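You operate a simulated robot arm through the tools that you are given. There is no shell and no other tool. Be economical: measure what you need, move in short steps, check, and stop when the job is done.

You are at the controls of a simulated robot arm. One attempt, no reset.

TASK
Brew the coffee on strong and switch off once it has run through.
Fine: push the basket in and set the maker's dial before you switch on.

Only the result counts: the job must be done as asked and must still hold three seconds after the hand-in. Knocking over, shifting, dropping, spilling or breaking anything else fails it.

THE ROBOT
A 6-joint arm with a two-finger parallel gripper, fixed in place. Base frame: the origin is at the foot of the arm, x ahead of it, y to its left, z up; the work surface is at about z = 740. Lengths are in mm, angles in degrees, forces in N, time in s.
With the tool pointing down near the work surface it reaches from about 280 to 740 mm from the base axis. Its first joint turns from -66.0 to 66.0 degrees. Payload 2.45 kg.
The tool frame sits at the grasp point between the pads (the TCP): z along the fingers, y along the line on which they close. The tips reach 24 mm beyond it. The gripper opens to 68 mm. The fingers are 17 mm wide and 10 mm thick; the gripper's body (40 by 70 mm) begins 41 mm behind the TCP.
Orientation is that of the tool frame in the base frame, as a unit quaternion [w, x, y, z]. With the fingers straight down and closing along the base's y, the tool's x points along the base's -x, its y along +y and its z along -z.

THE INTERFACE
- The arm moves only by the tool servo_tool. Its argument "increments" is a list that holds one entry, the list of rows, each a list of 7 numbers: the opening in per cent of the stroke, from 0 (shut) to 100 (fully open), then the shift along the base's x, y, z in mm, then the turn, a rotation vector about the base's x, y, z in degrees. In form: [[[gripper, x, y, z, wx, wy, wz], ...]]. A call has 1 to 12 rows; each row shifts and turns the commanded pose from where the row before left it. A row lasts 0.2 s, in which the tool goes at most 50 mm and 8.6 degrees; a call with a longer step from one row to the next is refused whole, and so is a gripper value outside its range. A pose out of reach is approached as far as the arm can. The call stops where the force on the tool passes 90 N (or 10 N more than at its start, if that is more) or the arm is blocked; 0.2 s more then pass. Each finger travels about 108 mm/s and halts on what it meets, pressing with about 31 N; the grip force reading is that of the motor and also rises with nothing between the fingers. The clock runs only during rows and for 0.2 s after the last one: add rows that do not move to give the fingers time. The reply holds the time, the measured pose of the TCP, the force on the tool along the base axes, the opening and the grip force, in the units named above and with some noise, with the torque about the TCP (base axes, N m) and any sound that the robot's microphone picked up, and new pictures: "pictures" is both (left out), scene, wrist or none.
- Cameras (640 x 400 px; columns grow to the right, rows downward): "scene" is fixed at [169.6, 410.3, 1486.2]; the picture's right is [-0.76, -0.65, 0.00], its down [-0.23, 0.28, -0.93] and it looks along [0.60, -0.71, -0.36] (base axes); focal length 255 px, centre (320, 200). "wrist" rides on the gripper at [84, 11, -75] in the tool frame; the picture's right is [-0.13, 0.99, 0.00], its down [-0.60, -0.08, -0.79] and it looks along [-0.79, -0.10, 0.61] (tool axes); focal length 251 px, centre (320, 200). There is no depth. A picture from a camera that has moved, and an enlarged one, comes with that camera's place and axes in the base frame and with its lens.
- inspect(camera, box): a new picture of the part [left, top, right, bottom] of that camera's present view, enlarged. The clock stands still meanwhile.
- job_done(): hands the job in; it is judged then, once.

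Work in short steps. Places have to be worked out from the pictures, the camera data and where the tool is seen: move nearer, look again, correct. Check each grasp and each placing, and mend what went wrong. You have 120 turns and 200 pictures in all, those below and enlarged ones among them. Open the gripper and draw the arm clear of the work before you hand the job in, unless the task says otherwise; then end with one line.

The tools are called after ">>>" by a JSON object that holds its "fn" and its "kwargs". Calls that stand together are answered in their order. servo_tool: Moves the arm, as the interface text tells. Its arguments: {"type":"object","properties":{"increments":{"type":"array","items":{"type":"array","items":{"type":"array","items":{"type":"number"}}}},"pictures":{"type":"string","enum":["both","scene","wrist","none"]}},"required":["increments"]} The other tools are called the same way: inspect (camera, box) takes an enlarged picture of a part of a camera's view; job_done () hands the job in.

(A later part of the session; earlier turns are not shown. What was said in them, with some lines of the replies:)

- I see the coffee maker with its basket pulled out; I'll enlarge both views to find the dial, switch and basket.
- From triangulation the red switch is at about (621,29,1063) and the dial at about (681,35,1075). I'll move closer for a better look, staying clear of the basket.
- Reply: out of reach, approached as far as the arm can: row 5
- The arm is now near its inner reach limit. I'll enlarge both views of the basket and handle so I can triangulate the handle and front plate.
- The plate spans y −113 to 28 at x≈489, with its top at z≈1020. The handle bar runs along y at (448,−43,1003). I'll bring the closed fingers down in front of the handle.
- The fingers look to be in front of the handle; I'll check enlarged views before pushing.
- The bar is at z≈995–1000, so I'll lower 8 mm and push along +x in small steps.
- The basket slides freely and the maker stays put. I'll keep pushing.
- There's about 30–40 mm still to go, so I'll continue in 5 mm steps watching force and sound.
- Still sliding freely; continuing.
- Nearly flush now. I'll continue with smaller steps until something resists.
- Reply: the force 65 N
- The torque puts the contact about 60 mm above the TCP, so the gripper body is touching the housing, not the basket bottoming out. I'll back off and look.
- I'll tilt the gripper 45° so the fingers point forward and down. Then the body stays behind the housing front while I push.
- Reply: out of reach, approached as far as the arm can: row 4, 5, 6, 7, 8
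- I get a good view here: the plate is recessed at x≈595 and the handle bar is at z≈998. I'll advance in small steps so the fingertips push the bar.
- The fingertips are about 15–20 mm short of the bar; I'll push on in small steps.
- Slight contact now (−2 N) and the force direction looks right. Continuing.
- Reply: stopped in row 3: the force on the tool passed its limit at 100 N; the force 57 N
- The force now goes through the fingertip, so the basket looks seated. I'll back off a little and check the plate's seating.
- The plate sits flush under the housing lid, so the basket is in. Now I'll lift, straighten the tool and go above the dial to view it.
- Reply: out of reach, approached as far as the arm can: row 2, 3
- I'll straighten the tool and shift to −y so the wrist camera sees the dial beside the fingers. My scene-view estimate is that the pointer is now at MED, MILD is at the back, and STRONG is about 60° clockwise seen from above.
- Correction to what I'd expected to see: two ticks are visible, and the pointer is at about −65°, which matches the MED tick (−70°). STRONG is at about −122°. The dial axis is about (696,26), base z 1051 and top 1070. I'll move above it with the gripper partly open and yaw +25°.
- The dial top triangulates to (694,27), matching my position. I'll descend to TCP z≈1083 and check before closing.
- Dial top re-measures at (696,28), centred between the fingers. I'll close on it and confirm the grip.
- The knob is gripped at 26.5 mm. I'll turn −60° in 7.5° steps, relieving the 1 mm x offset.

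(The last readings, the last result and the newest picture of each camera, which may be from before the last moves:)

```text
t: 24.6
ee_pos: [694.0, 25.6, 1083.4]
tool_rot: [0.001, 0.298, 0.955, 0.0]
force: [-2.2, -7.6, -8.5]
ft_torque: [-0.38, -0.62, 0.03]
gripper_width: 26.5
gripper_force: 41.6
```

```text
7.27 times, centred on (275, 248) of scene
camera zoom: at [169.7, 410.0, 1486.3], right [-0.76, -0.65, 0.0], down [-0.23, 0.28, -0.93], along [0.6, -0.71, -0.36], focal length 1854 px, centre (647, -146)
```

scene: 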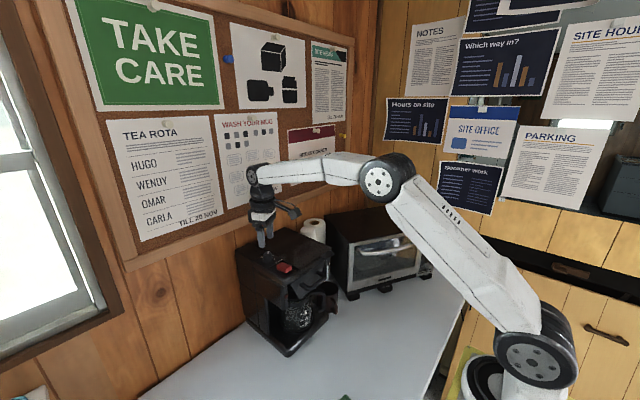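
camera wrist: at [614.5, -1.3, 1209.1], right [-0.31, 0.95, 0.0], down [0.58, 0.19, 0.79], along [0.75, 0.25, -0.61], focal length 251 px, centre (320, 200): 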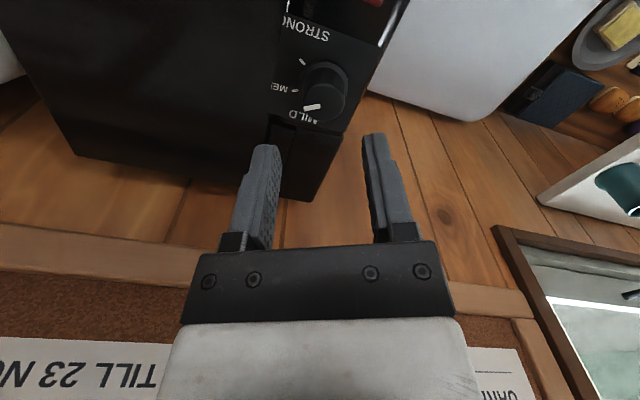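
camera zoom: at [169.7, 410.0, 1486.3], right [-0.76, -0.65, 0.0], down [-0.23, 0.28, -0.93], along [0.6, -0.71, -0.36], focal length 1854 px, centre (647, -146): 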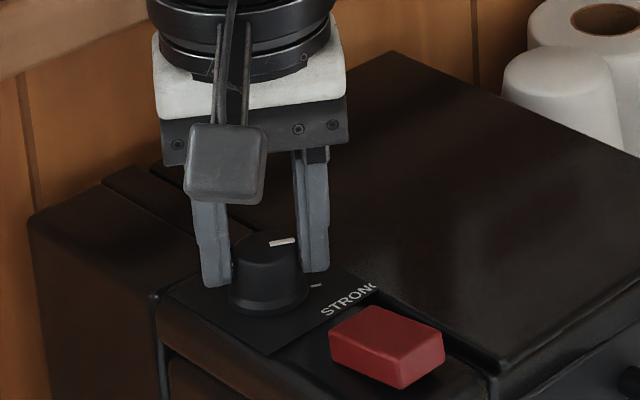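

The STRONG tick now sits exactly where the MED tick was relative to the pointer, so the dial is on STRONG. I'll release, rise straight up and check.

>>> {"fn": "servo_tool", "kwargs": {"increments": [[[40, 0, 0, 0, 0, 0, 0], [60, 0, 0, 0, 0, 0, 0], [60, 0, 0, 15, 0, 0, 0], [60, 0, 0, 30, 0, 0, 0], [60, -30, 0, 40, 0, 0, 7.5], [60, -30, 0, 20, 0, 0, 7.5], [0, -30, -15, 0, 0, 0, 7.5], [0, -30, -15, 0, 0, 0, 7.5], [0, -30, -15, 0, 0, 0, 5], [0, 0, 0, 0, 0, 0, 0]]], "pictures": "none"}}

>>> {"fn": "inspect", "kwargs": {"camera": "scene", "box": [240, 220, 340, 295]}}

>>> {"fn": "inspect", "kwargs": {"camera": "wrist", "box": [320, 100, 460, 230]}}

```text
t: 26.9
ee_pos: [543.3, -18.6, 1188.8]
tool_rot: [0.001, -0.004, 1.0, 0.0]
force: [0.3, 0.1, -0.6]
ft_torque: [-0.01, 0.03, -0.02]
gripper_width: 0.0
gripper_force: 23.8
```

```text
5.33 times, centred on (290, 258) of scene
camera zoom: at [169.5, 410.3, 1486.2], right [-0.76, -0.65, 0.0], down [-0.23, 0.28, -0.93], along [0.6, -0.71, -0.36], focal length 1359 px, centre (480, -107)
```

zoom: 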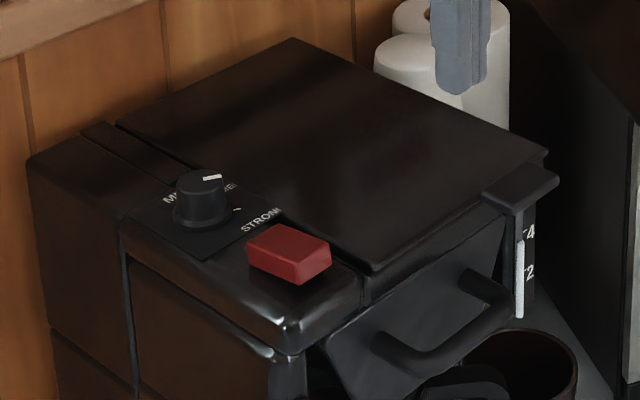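

```text
3.08 times, centred on (390, 165) of wrist
camera zoom: at [459.8, -8.4, 1266.1], right [0.12, 0.99, 0.0], down [0.6, -0.07, 0.79], along [0.79, -0.1, -0.61], focal length 774 px, centre (105, 308)
```

zoom: 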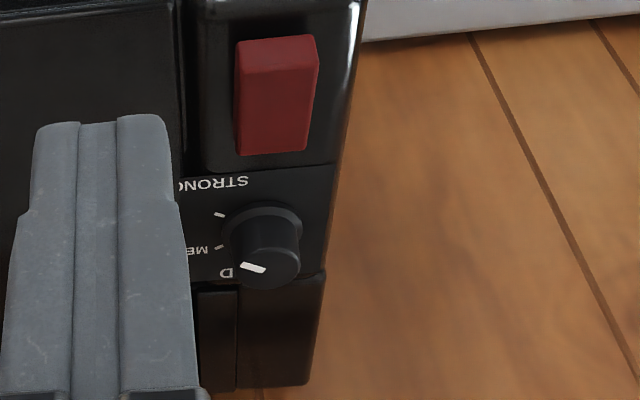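

The dial is on STRONG (pointer about −122°). Now I'll take a close look at the red switch.

>>> {"fn": "inspect", "kwargs": {"camera": "wrist", "box": [360, 90, 410, 140]}}

>>> {"fn": "inspect", "kwargs": {"camera": "scene", "box": [270, 245, 320, 285]}}

```text
8.00 times, centred on (385, 115) of wrist
camera zoom: at [459.8, -8.4, 1266.1], right [0.12, 0.99, 0.0], down [0.6, -0.07, 0.79], along [0.79, -0.1, -0.61], focal length 2012 px, centre (-200, 880)
```

zoom: 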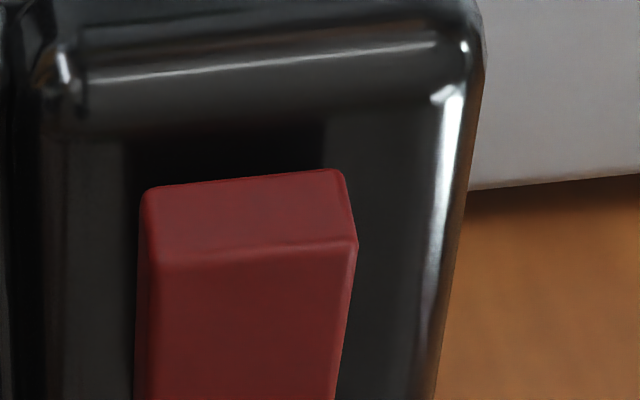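

```text
10.00 times, centred on (295, 265) of scene
camera zoom: at [169.5, 410.3, 1486.2], right [-0.76, -0.65, 0.0], down [-0.23, 0.28, -0.93], along [0.6, -0.71, -0.36], focal length 2549 px, centre (570, -450)
```

zoom: 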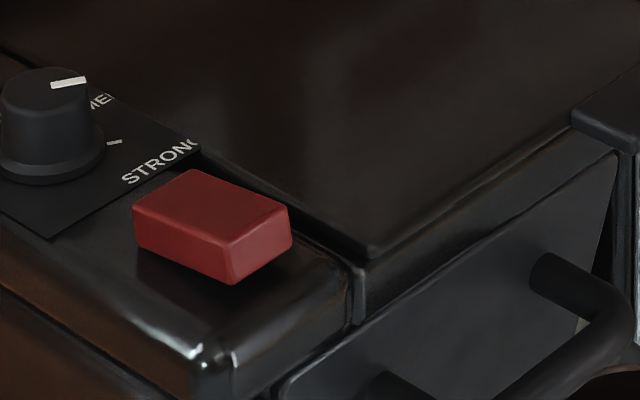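

The rocker runs x 604–645, y 13–37. Its front end is raised (z≈1069 against 1062 at the back), so it's off now and pressing the front end flips it on. I'll go above the front end.

>>> {"fn": "servo_tool", "kwargs": {"increments": [[[0, 22, 15, -10, 0, 0, 0], [0, 22, 15, -20, 0, 0, 0], [0, 21, 14, -30, 0, 0, 0], [0, 0, 0, -29, 0, 0, 0], [0, 0, 0, 0, 0, 0, 0]]], "pictures": "none"}}

>>> {"fn": "inspect", "kwargs": {"camera": "scene", "box": [255, 230, 325, 285]}}

>>> {"fn": "inspect", "kwargs": {"camera": "wrist", "box": [260, 90, 400, 200]}}

```text
t: 28.1
ee_pos: [608.6, 26.1, 1099.1]
tool_rot: [0.002, -0.003, 1.0, 0.001]
force: [0.0, -0.1, -0.5]
ft_torque: [0.0, 0.02, -0.01]
gripper_width: 0.0
gripper_force: 24.0
```

```text
7.27 times, centred on (290, 258) of scene
camera zoom: at [169.6, 410.3, 1486.2], right [-0.76, -0.65, 0.0], down [-0.23, 0.28, -0.93], along [0.6, -0.71, -0.36], focal length 1854 px, centre (538, -218)
```

zoom: 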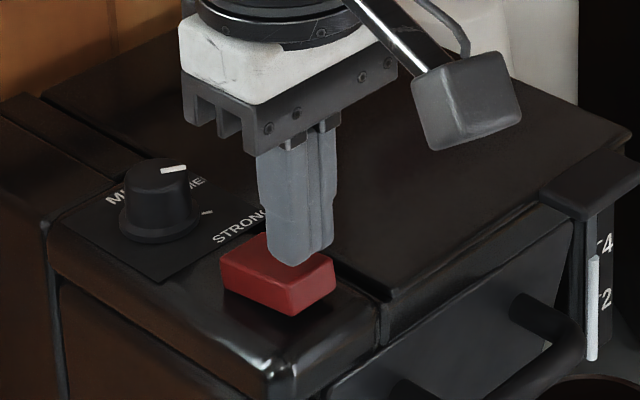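

```text
3.64 times, centred on (330, 145) of wrist
camera zoom: at [524.4, 37.1, 1175.1], right [0.12, 0.99, 0.0], down [0.6, -0.08, 0.79], along [0.79, -0.1, -0.61], focal length 914 px, centre (284, 400)
```

zoom: 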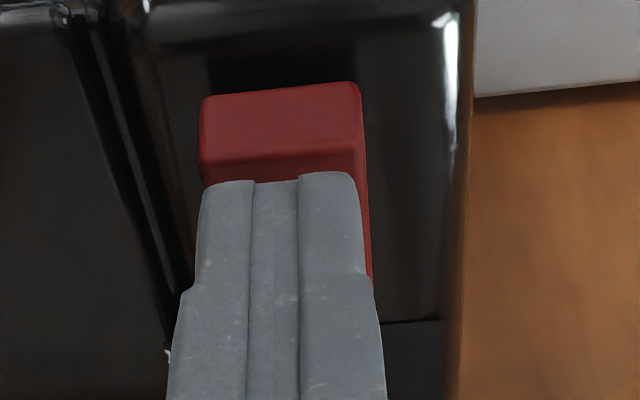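

Well centred above the front end of the rocker. I'll press down in small steps, listening for a click.

>>> {"fn": "servo_tool", "kwargs": {"increments": [[[0, 0, 0, -4, 0, 0, 0], [0, 0, 0, -3, 0, 0, 0], [0, 0, 0, -2, 0, 0, 0], [0, 0, 0, -2, 0, 0, 0], [0, 0, 0, -2, 0, 0, 0]]], "pictures": "none"}}

>>> {"fn": "inspect", "kwargs": {"camera": "scene", "box": [255, 230, 325, 285]}}

```text
t: 29.2
ee_pos: [609.2, 26.4, 1089.4]
tool_rot: [0.003, -0.004, 1.0, 0.001]
force: [-15.1, 1.6, 30.1]
ft_torque: [-0.03, 0.12, -0.05]
gripper_width: 0.0
gripper_force: 23.8
heard: click
```

```text
7.27 times, centred on (290, 258) of scene
camera zoom: at [168.4, 410.3, 1486.3], right [-0.76, -0.65, 0.0], down [-0.23, 0.28, -0.93], along [0.6, -0.71, -0.36], focal length 1854 px, centre (538, -218)
```

zoom: 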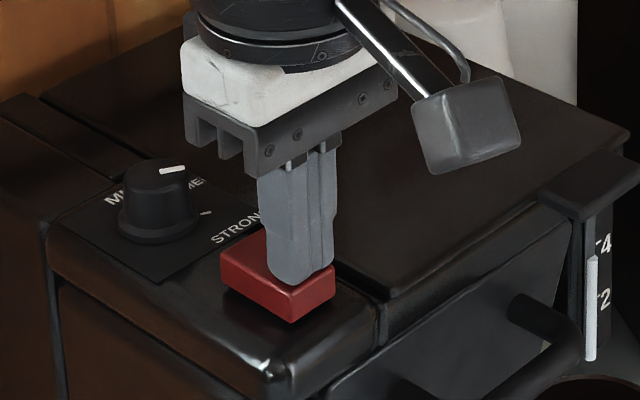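

Click heard. I'll lift off and check the switch position and the indicator light.

>>> {"fn": "servo_tool", "kwargs": {"increments": [[[0, 0, 0, 5, 0, 0, 0], [0, 0, 0, 15, 0, 0, 0], [0, 0, 0, 15, 0, 0, 0], [0, 0, 0, 0, 0, 0, 0]]], "pictures": "scene"}}

>>> {"fn": "inspect", "kwargs": {"camera": "scene", "box": [255, 235, 345, 330]}}

```text
t: 30.2
ee_pos: [609.4, 25.6, 1122.2]
tool_rot: [0.002, -0.002, 1.0, 0.0]
force: [-0.9, -0.2, 0.6]
ft_torque: [-0.01, -0.04, 0.03]
gripper_width: 0.0
gripper_force: 22.9
```

scene: 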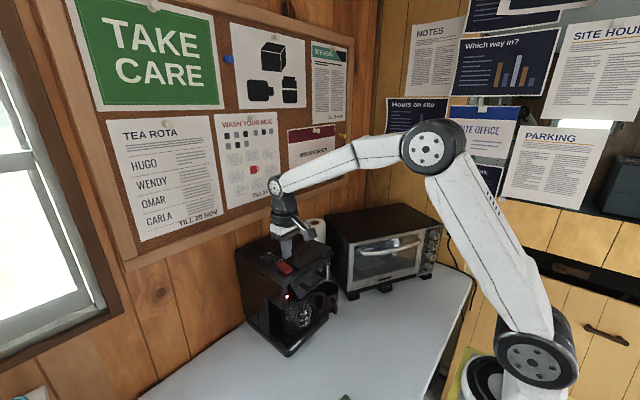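

```text
4.21 times, centred on (300, 282) of scene
camera zoom: at [169.6, 410.3, 1486.2], right [-0.76, -0.65, 0.0], down [-0.23, 0.28, -0.93], along [0.6, -0.71, -0.36], focal length 1073 px, centre (404, -147)
```

zoom: 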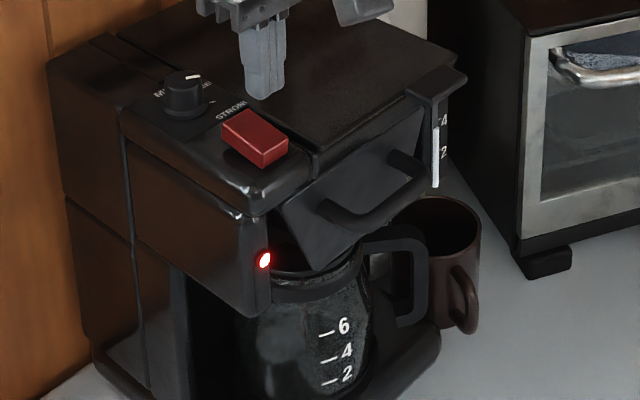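

The indicator is lit, so it's brewing. I'll move above the rocker's rear end and wait, watching the carafe, the gauge and sounds.

>>> {"fn": "servo_tool", "kwargs": {"increments": [[[0, 15, 0, 0, 0, 0, 0], [0, 15, 0, 0, 0, 0, 0], [0, 0, 0, 0, 0, 0, 0], [0, 0, 0, 0, 0, 0, 0], [0, 0, 0, 0, 0, 0, 0], [0, 0, 0, 0, 0, 0, 0], [0, 0, 0, 0, 0, 0, 0], [0, 0, 0, 0, 0, 0, 0], [0, 0, 0, 0, 0, 0, 0], [0, 0, 0, 0, 0, 0, 0], [0, 0, 0, 0, 0, 0, 0], [0, 0, 0, 0, 0, 0, 0]]], "pictures": "none"}}

>>> {"fn": "inspect", "kwargs": {"camera": "scene", "box": [255, 235, 345, 330]}}

```text
t: 32.9
ee_pos: [639.4, 25.5, 1122.2]
tool_rot: [0.0, -0.004, 1.0, 0.001]
force: [0.3, 0.0, -0.6]
ft_torque: [0.04, 0.03, -0.02]
gripper_width: 0.2
gripper_force: 23.9
```

```text
4.21 times, centred on (300, 282) of scene
camera zoom: at [169.6, 410.3, 1486.2], right [-0.76, -0.65, 0.0], down [-0.23, 0.28, -0.93], along [0.6, -0.71, -0.36], focal length 1073 px, centre (404, -147)
```

zoom: 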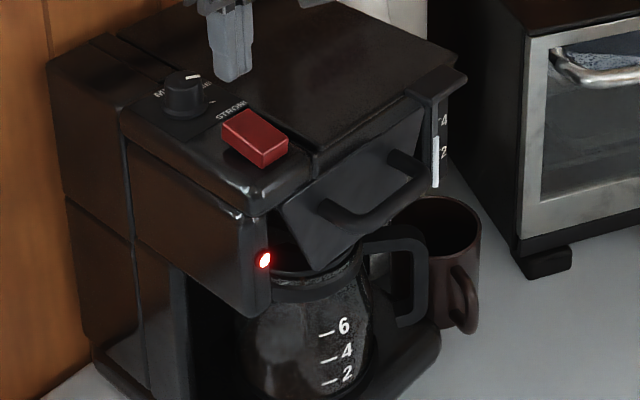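

The gauge is falling, so the brew is running. I'll wait for it to finish.

>>> {"fn": "servo_tool", "kwargs": {"increments": [[[0, 0, 0, 0, 0, 0, 0], [0, 0, 0, 0, 0, 0, 0], [0, 0, 0, 0, 0, 0, 0], [0, 0, 0, 0, 0, 0, 0], [0, 0, 0, 0, 0, 0, 0], [0, 0, 0, 0, 0, 0, 0], [0, 0, 0, 0, 0, 0, 0], [0, 0, 0, 0, 0, 0, 0], [0, 0, 0, 0, 0, 0, 0], [0, 0, 0, 0, 0, 0, 0], [0, 0, 0, 0, 0, 0, 0], [0, 0, 0, 0, 0, 0, 0]]], "pictures": "none"}}

>>> {"fn": "servo_tool", "kwargs": {"increments": [[[0, 0, 0, 0, 0, 0, 0], [0, 0, 0, 0, 0, 0, 0], [0, 0, 0, 0, 0, 0, 0], [0, 0, 0, 0, 0, 0, 0], [0, 0, 0, 0, 0, 0, 0], [0, 0, 0, 0, 0, 0, 0], [0, 0, 0, 0, 0, 0, 0], [0, 0, 0, 0, 0, 0, 0], [0, 0, 0, 0, 0, 0, 0], [0, 0, 0, 0, 0, 0, 0], [0, 0, 0, 0, 0, 0, 0], [0, 0, 0, 0, 0, 0, 0]]], "pictures": "none"}}

>>> {"fn": "inspect", "kwargs": {"camera": "scene", "box": [255, 235, 345, 330]}}

```text
t: 35.5
ee_pos: [639.9, 26.0, 1121.3]
tool_rot: [0.001, -0.004, 1.0, 0.001]
force: [-0.5, 0.0, 0.3]
ft_torque: [-0.03, 0.0, -0.02]
gripper_width: 0.1
gripper_force: 23.3
```

```text
t: 38.0
ee_pos: [640.0, 26.0, 1121.5]
tool_rot: [0.001, -0.003, 1.0, 0.001]
force: [-0.1, 0.1, 0.5]
ft_torque: [0.01, -0.01, -0.01]
gripper_width: 0.0
gripper_force: 23.7
```

```text
4.21 times, centred on (300, 282) of scene
camera zoom: at [169.6, 410.3, 1486.2], right [-0.76, -0.65, 0.0], down [-0.23, 0.28, -0.93], along [0.6, -0.71, -0.36], focal length 1073 px, centre (404, -147)
```

zoom: 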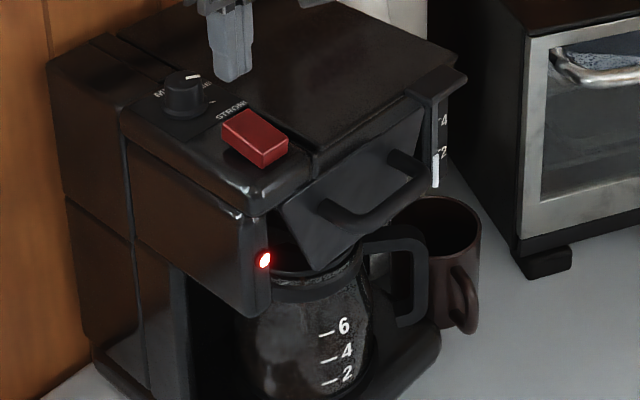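

The gauge is down to about half, roughly 9 s more to go. I'll keep waiting.

>>> {"fn": "servo_tool", "kwargs": {"increments": [[[0, 0, 0, 0, 0, 0, 0], [0, 0, 0, 0, 0, 0, 0], [0, 0, 0, 0, 0, 0, 0], [0, 0, 0, 0, 0, 0, 0], [0, 0, 0, 0, 0, 0, 0], [0, 0, 0, 0, 0, 0, 0], [0, 0, 0, 0, 0, 0, 0], [0, 0, 0, 0, 0, 0, 0], [0, 0, 0, 0, 0, 0, 0], [0, 0, 0, 0, 0, 0, 0], [0, 0, 0, 0, 0, 0, 0], [0, 0, 0, 0, 0, 0, 0]]], "pictures": "none"}}

>>> {"fn": "servo_tool", "kwargs": {"increments": [[[0, 0, 0, 0, 0, 0, 0], [0, 0, 0, 0, 0, 0, 0], [0, 0, 0, 0, 0, 0, 0], [0, 0, 0, 0, 0, 0, 0], [0, 0, 0, 0, 0, 0, 0], [0, 0, 0, 0, 0, 0, 0], [0, 0, 0, 0, 0, 0, 0], [0, 0, 0, 0, 0, 0, 0], [0, 0, 0, 0, 0, 0, 0], [0, 0, 0, 0, 0, 0, 0], [0, 0, 0, 0, 0, 0, 0], [0, 0, 0, 0, 0, 0, 0]]], "pictures": "none"}}

>>> {"fn": "servo_tool", "kwargs": {"increments": [[[0, 0, 0, 0, 0, 0, 0], [0, 0, 0, 0, 0, 0, 0], [0, 0, 0, 0, 0, 0, 0], [0, 0, 0, 0, 0, 0, 0], [0, 0, 0, 0, 0, 0, 0], [0, 0, 0, 0, 0, 0, 0], [0, 0, 0, 0, 0, 0, 0], [0, 0, 0, 0, 0, 0, 0], [0, 0, 0, 0, 0, 0, 0], [0, 0, 0, 0, 0, 0, 0], [0, 0, 0, 0, 0, 0, 0], [0, 0, 0, 0, 0, 0, 0]]], "pictures": "none"}}

>>> {"fn": "inspect", "kwargs": {"camera": "scene", "box": [255, 235, 345, 330]}}

```text
t: 40.6
ee_pos: [639.4, 25.2, 1121.6]
tool_rot: [0.002, -0.004, 1.0, 0.001]
force: [-0.9, -1.0, 0.5]
ft_torque: [-0.01, 0.01, 0.01]
gripper_width: 0.0
gripper_force: 23.7
```

```text
t: 43.2
ee_pos: [640.6, 25.1, 1121.8]
tool_rot: [0.001, -0.004, 1.0, 0.002]
force: [-0.2, -0.2, 0.4]
ft_torque: [-0.02, -0.01, 0.01]
gripper_width: 0.0
gripper_force: 23.5
```

```text
t: 45.9
ee_pos: [639.7, 25.2, 1123.2]
tool_rot: [0.001, -0.003, 1.0, 0.001]
force: [-0.3, 0.2, 0.6]
ft_torque: [-0.01, 0.05, 0.0]
gripper_width: 0.0
gripper_force: 22.8
```

```text
4.21 times, centred on (300, 282) of scene
camera zoom: at [169.6, 410.3, 1486.2], right [-0.76, -0.65, 0.0], down [-0.23, 0.28, -0.93], along [0.6, -0.71, -0.36], focal length 1073 px, centre (404, -147)
```

zoom: 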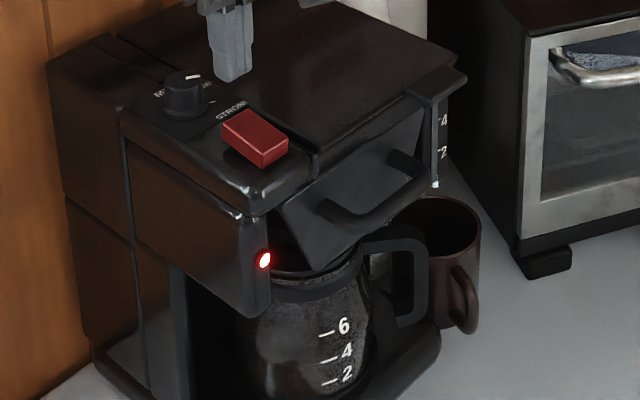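

Almost empty. I'll wait about 5 s more, then look again.

>>> {"fn": "servo_tool", "kwargs": {"increments": [[[0, 0, 0, 0, 0, 0, 0], [0, 0, 0, 0, 0, 0, 0], [0, 0, 0, 0, 0, 0, 0], [0, 0, 0, 0, 0, 0, 0], [0, 0, 0, 0, 0, 0, 0], [0, 0, 0, 0, 0, 0, 0], [0, 0, 0, 0, 0, 0, 0], [0, 0, 0, 0, 0, 0, 0], [0, 0, 0, 0, 0, 0, 0], [0, 0, 0, 0, 0, 0, 0], [0, 0, 0, 0, 0, 0, 0], [0, 0, 0, 0, 0, 0, 0]]], "pictures": "none"}}

>>> {"fn": "servo_tool", "kwargs": {"increments": [[[0, 0, 0, 0, 0, 0, 0], [0, 0, 0, 0, 0, 0, 0], [0, 0, 0, 0, 0, 0, 0], [0, 0, 0, 0, 0, 0, 0], [0, 0, 0, 0, 0, 0, 0], [0, 0, 0, 0, 0, 0, 0], [0, 0, 0, 0, 0, 0, 0], [0, 0, 0, 0, 0, 0, 0], [0, 0, 0, 0, 0, 0, 0], [0, 0, 0, 0, 0, 0, 0], [0, 0, 0, 0, 0, 0, 0], [0, 0, 0, 0, 0, 0, 0]]], "pictures": "none"}}

>>> {"fn": "inspect", "kwargs": {"camera": "scene", "box": [255, 235, 345, 330]}}

```text
t: 48.5
ee_pos: [639.4, 25.8, 1121.6]
tool_rot: [0.001, -0.004, 1.0, 0.001]
force: [0.0, -0.2, 0.0]
ft_torque: [0.0, -0.04, 0.01]
gripper_width: 0.0
gripper_force: 23.9
```

```text
t: 51.0
ee_pos: [639.5, 25.4, 1121.9]
tool_rot: [0.001, -0.003, 1.0, 0.001]
force: [0.0, 0.3, -0.2]
ft_torque: [-0.01, -0.02, 0.0]
gripper_width: 0.0
gripper_force: 23.6
```

```text
4.21 times, centred on (300, 282) of scene
camera zoom: at [169.6, 410.3, 1486.2], right [-0.76, -0.65, 0.0], down [-0.23, 0.28, -0.93], along [0.6, -0.71, -0.36], focal length 1073 px, centre (404, -147)
```

zoom: 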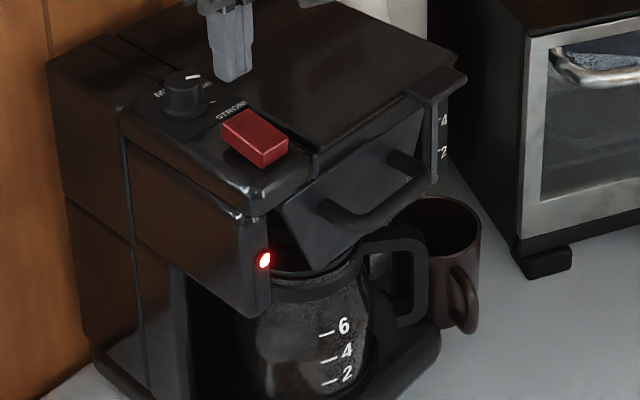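

The gauge is empty. I'll check the carafe for dripping and give it a few more seconds.

>>> {"fn": "inspect", "kwargs": {"camera": "scene", "box": [280, 285, 330, 330]}}

>>> {"fn": "servo_tool", "kwargs": {"increments": [[[0, 0, 0, 0, 0, 0, 0], [0, 0, 0, 0, 0, 0, 0], [0, 0, 0, 0, 0, 0, 0], [0, 0, 0, 0, 0, 0, 0], [0, 0, 0, 0, 0, 0, 0], [0, 0, 0, 0, 0, 0, 0], [0, 0, 0, 0, 0, 0, 0], [0, 0, 0, 0, 0, 0, 0], [0, 0, 0, 0, 0, 0, 0], [0, 0, 0, 0, 0, 0, 0], [0, 0, 0, 0, 0, 0, 0], [0, 0, 0, 0, 0, 0, 0]]], "pictures": "none"}}

>>> {"fn": "servo_tool", "kwargs": {"increments": [[[0, 0, 0, 0, 0, 0, 0], [0, 0, 0, 0, 0, 0, 0], [0, 0, 0, 0, 0, 0, 0], [0, 0, 0, 0, 0, 0, 0], [0, 0, 0, 0, 0, 0, 0], [0, 0, 0, 0, 0, 0, 0], [0, 0, 0, 0, 0, 0, 0], [0, 0, 0, 0, 0, 0, 0], [0, 0, 0, 0, 0, 0, 0], [0, 0, 0, 0, 0, 0, 0], [0, 0, 0, 0, 0, 0, 0], [0, 0, 0, 0, 0, 0, 0]]], "pictures": "none"}}

>>> {"fn": "inspect", "kwargs": {"camera": "scene", "box": [280, 285, 330, 330]}}

```text
8.89 times, centred on (305, 308) of scene
camera zoom: at [169.6, 410.3, 1486.2], right [-0.76, -0.65, 0.0], down [-0.23, 0.28, -0.93], along [0.6, -0.71, -0.36], focal length 2266 px, centre (453, -756)
```

zoom: 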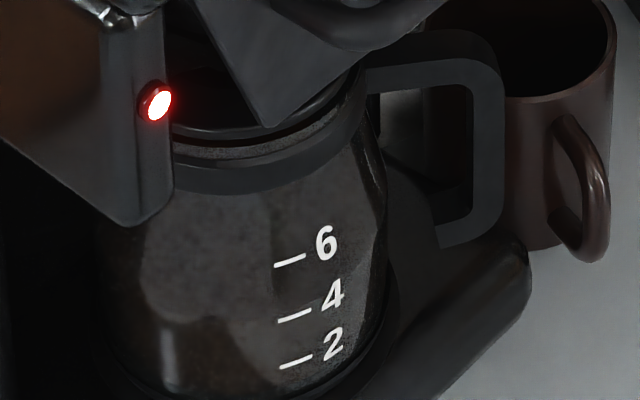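

```text
t: 53.6
ee_pos: [639.8, 26.0, 1121.9]
tool_rot: [0.001, -0.003, 1.0, 0.001]
force: [0.7, 1.2, -0.3]
ft_torque: [0.02, -0.03, 0.03]
gripper_width: 0.0
gripper_force: 23.9
```

```text
t: 56.2
ee_pos: [639.6, 24.7, 1122.1]
tool_rot: [0.001, -0.003, 1.0, 0.001]
force: [0.3, 0.2, 0.4]
ft_torque: [-0.01, 0.04, -0.01]
gripper_width: 0.0
gripper_force: 23.8
```

```text
8.89 times, centred on (305, 308) of scene
camera zoom: at [169.6, 410.3, 1486.2], right [-0.76, -0.65, 0.0], down [-0.23, 0.28, -0.93], along [0.6, -0.71, -0.36], focal length 2266 px, centre (453, -756)
```

zoom: 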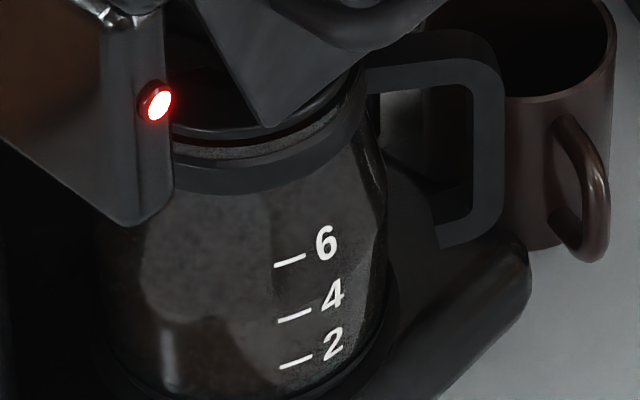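

Nothing has changed since: the brew has run through. I'll press the rear end of the rocker, now raised, to switch off.

>>> {"fn": "servo_tool", "kwargs": {"increments": [[[0, 0, 0, -15, 0, 0, 0], [0, 0, 0, -9, 0, 0, 0], [0, 0, 0, -3, 0, 0, 0], [0, 0, 0, -3, 0, 0, 0], [0, 0, 0, -2, 0, 0, 0], [0, 0, 0, -2, 0, 0, 0]]], "pictures": "none"}}

>>> {"fn": "inspect", "kwargs": {"camera": "scene", "box": [255, 235, 345, 330]}}

```text
t: 57.6
ee_pos: [639.8, 26.2, 1089.2]
tool_rot: [0.003, -0.003, 1.0, 0.001]
force: [0.9, 0.5, 9.1]
ft_torque: [0.01, 0.05, 0.0]
gripper_width: 0.2
gripper_force: 23.3
heard: click
```

```text
4.21 times, centred on (300, 282) of scene
camera zoom: at [169.4, 410.3, 1486.2], right [-0.76, -0.65, 0.0], down [-0.23, 0.28, -0.93], along [0.6, -0.71, -0.36], focal length 1073 px, centre (404, -147)
```

zoom: 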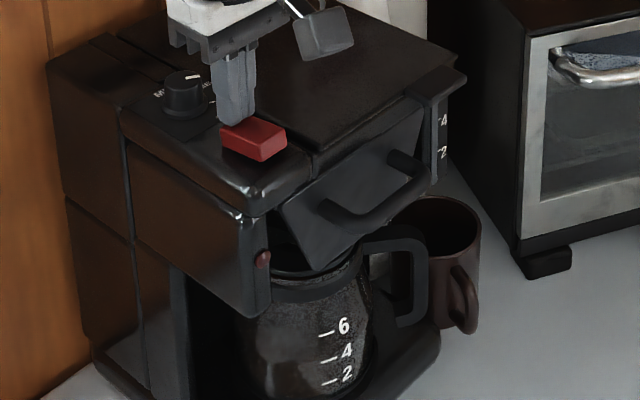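

Click heard and the light is out. I'll lift, open the gripper and draw the arm clear.

>>> {"fn": "servo_tool", "kwargs": {"increments": [[[0, 0, 0, 5, 0, 0, 0], [0, 0, 0, 25, 0, 0, 0], [0, 0, 0, 40, 0, 0, 0], [50, -30, 0, 35, 0, 0, 0], [100, -40, 0, 25, 0, 0, 0], [100, -40, 0, 20, 0, 0, 0], [100, -40, 0, 20, 0, 0, 0], [100, 0, 0, 0, 0, 0, 0]]], "pictures": "both"}}

>>> {"fn": "inspect", "kwargs": {"camera": "scene", "box": [235, 215, 375, 350]}}

```text
t: 59.5
ee_pos: [488.5, 26.9, 1257.7]
tool_rot: [0.001, -0.003, 1.0, 0.001]
force: [0.5, 0.0, 0.0]
ft_torque: [0.01, 0.04, -0.03]
gripper_width: 68.2
gripper_force: 0.1
camera wrist: at [403.5, 37.1, 1333.4], right [0.12, 0.99, 0.0], down [0.6, -0.08, 0.79], along [0.79, -0.1, -0.61], focal length 251 px, centre (320, 200)
```

scene: 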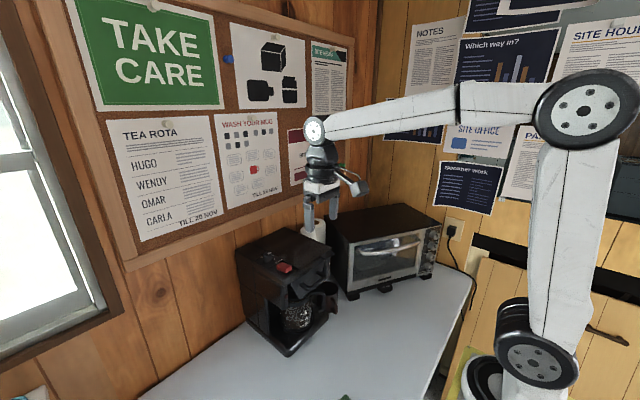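
wrist: 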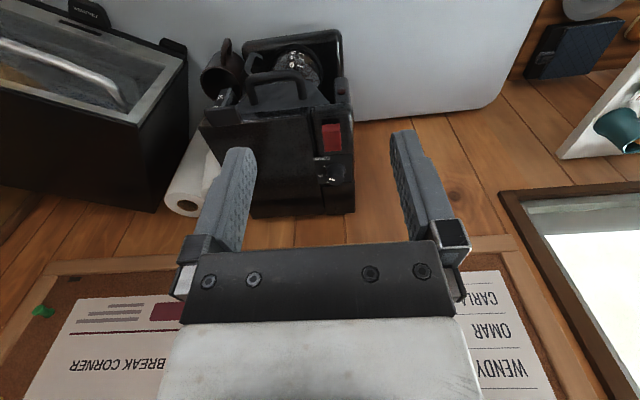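

```text
2.96 times, centred on (305, 282) of scene
camera zoom: at [169.5, 410.3, 1486.2], right [-0.76, -0.65, 0.0], down [-0.23, 0.28, -0.93], along [0.6, -0.71, -0.36], focal length 755 px, centre (364, -44)
```

zoom: 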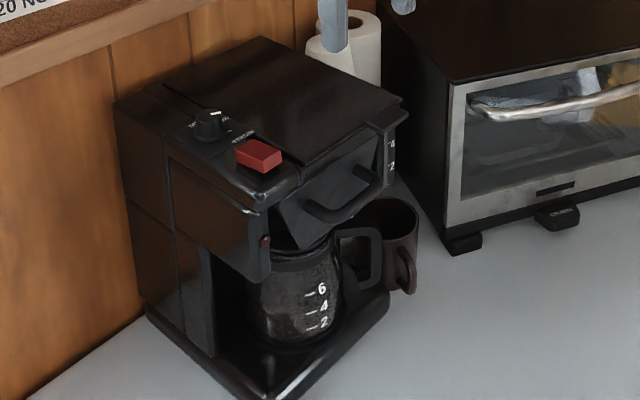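

The basket is in, the dial is on STRONG, the tank has run empty, the switch is off and the arm is clear. Handing in.

>>> {"fn": "job_done", "kwargs": {}}

```text
The job is handed in.
```

I pushed the basket in, set the dial to strong, ran the brew until the tank gauge was empty, then switched the maker off (light out) and moved the arm clear.
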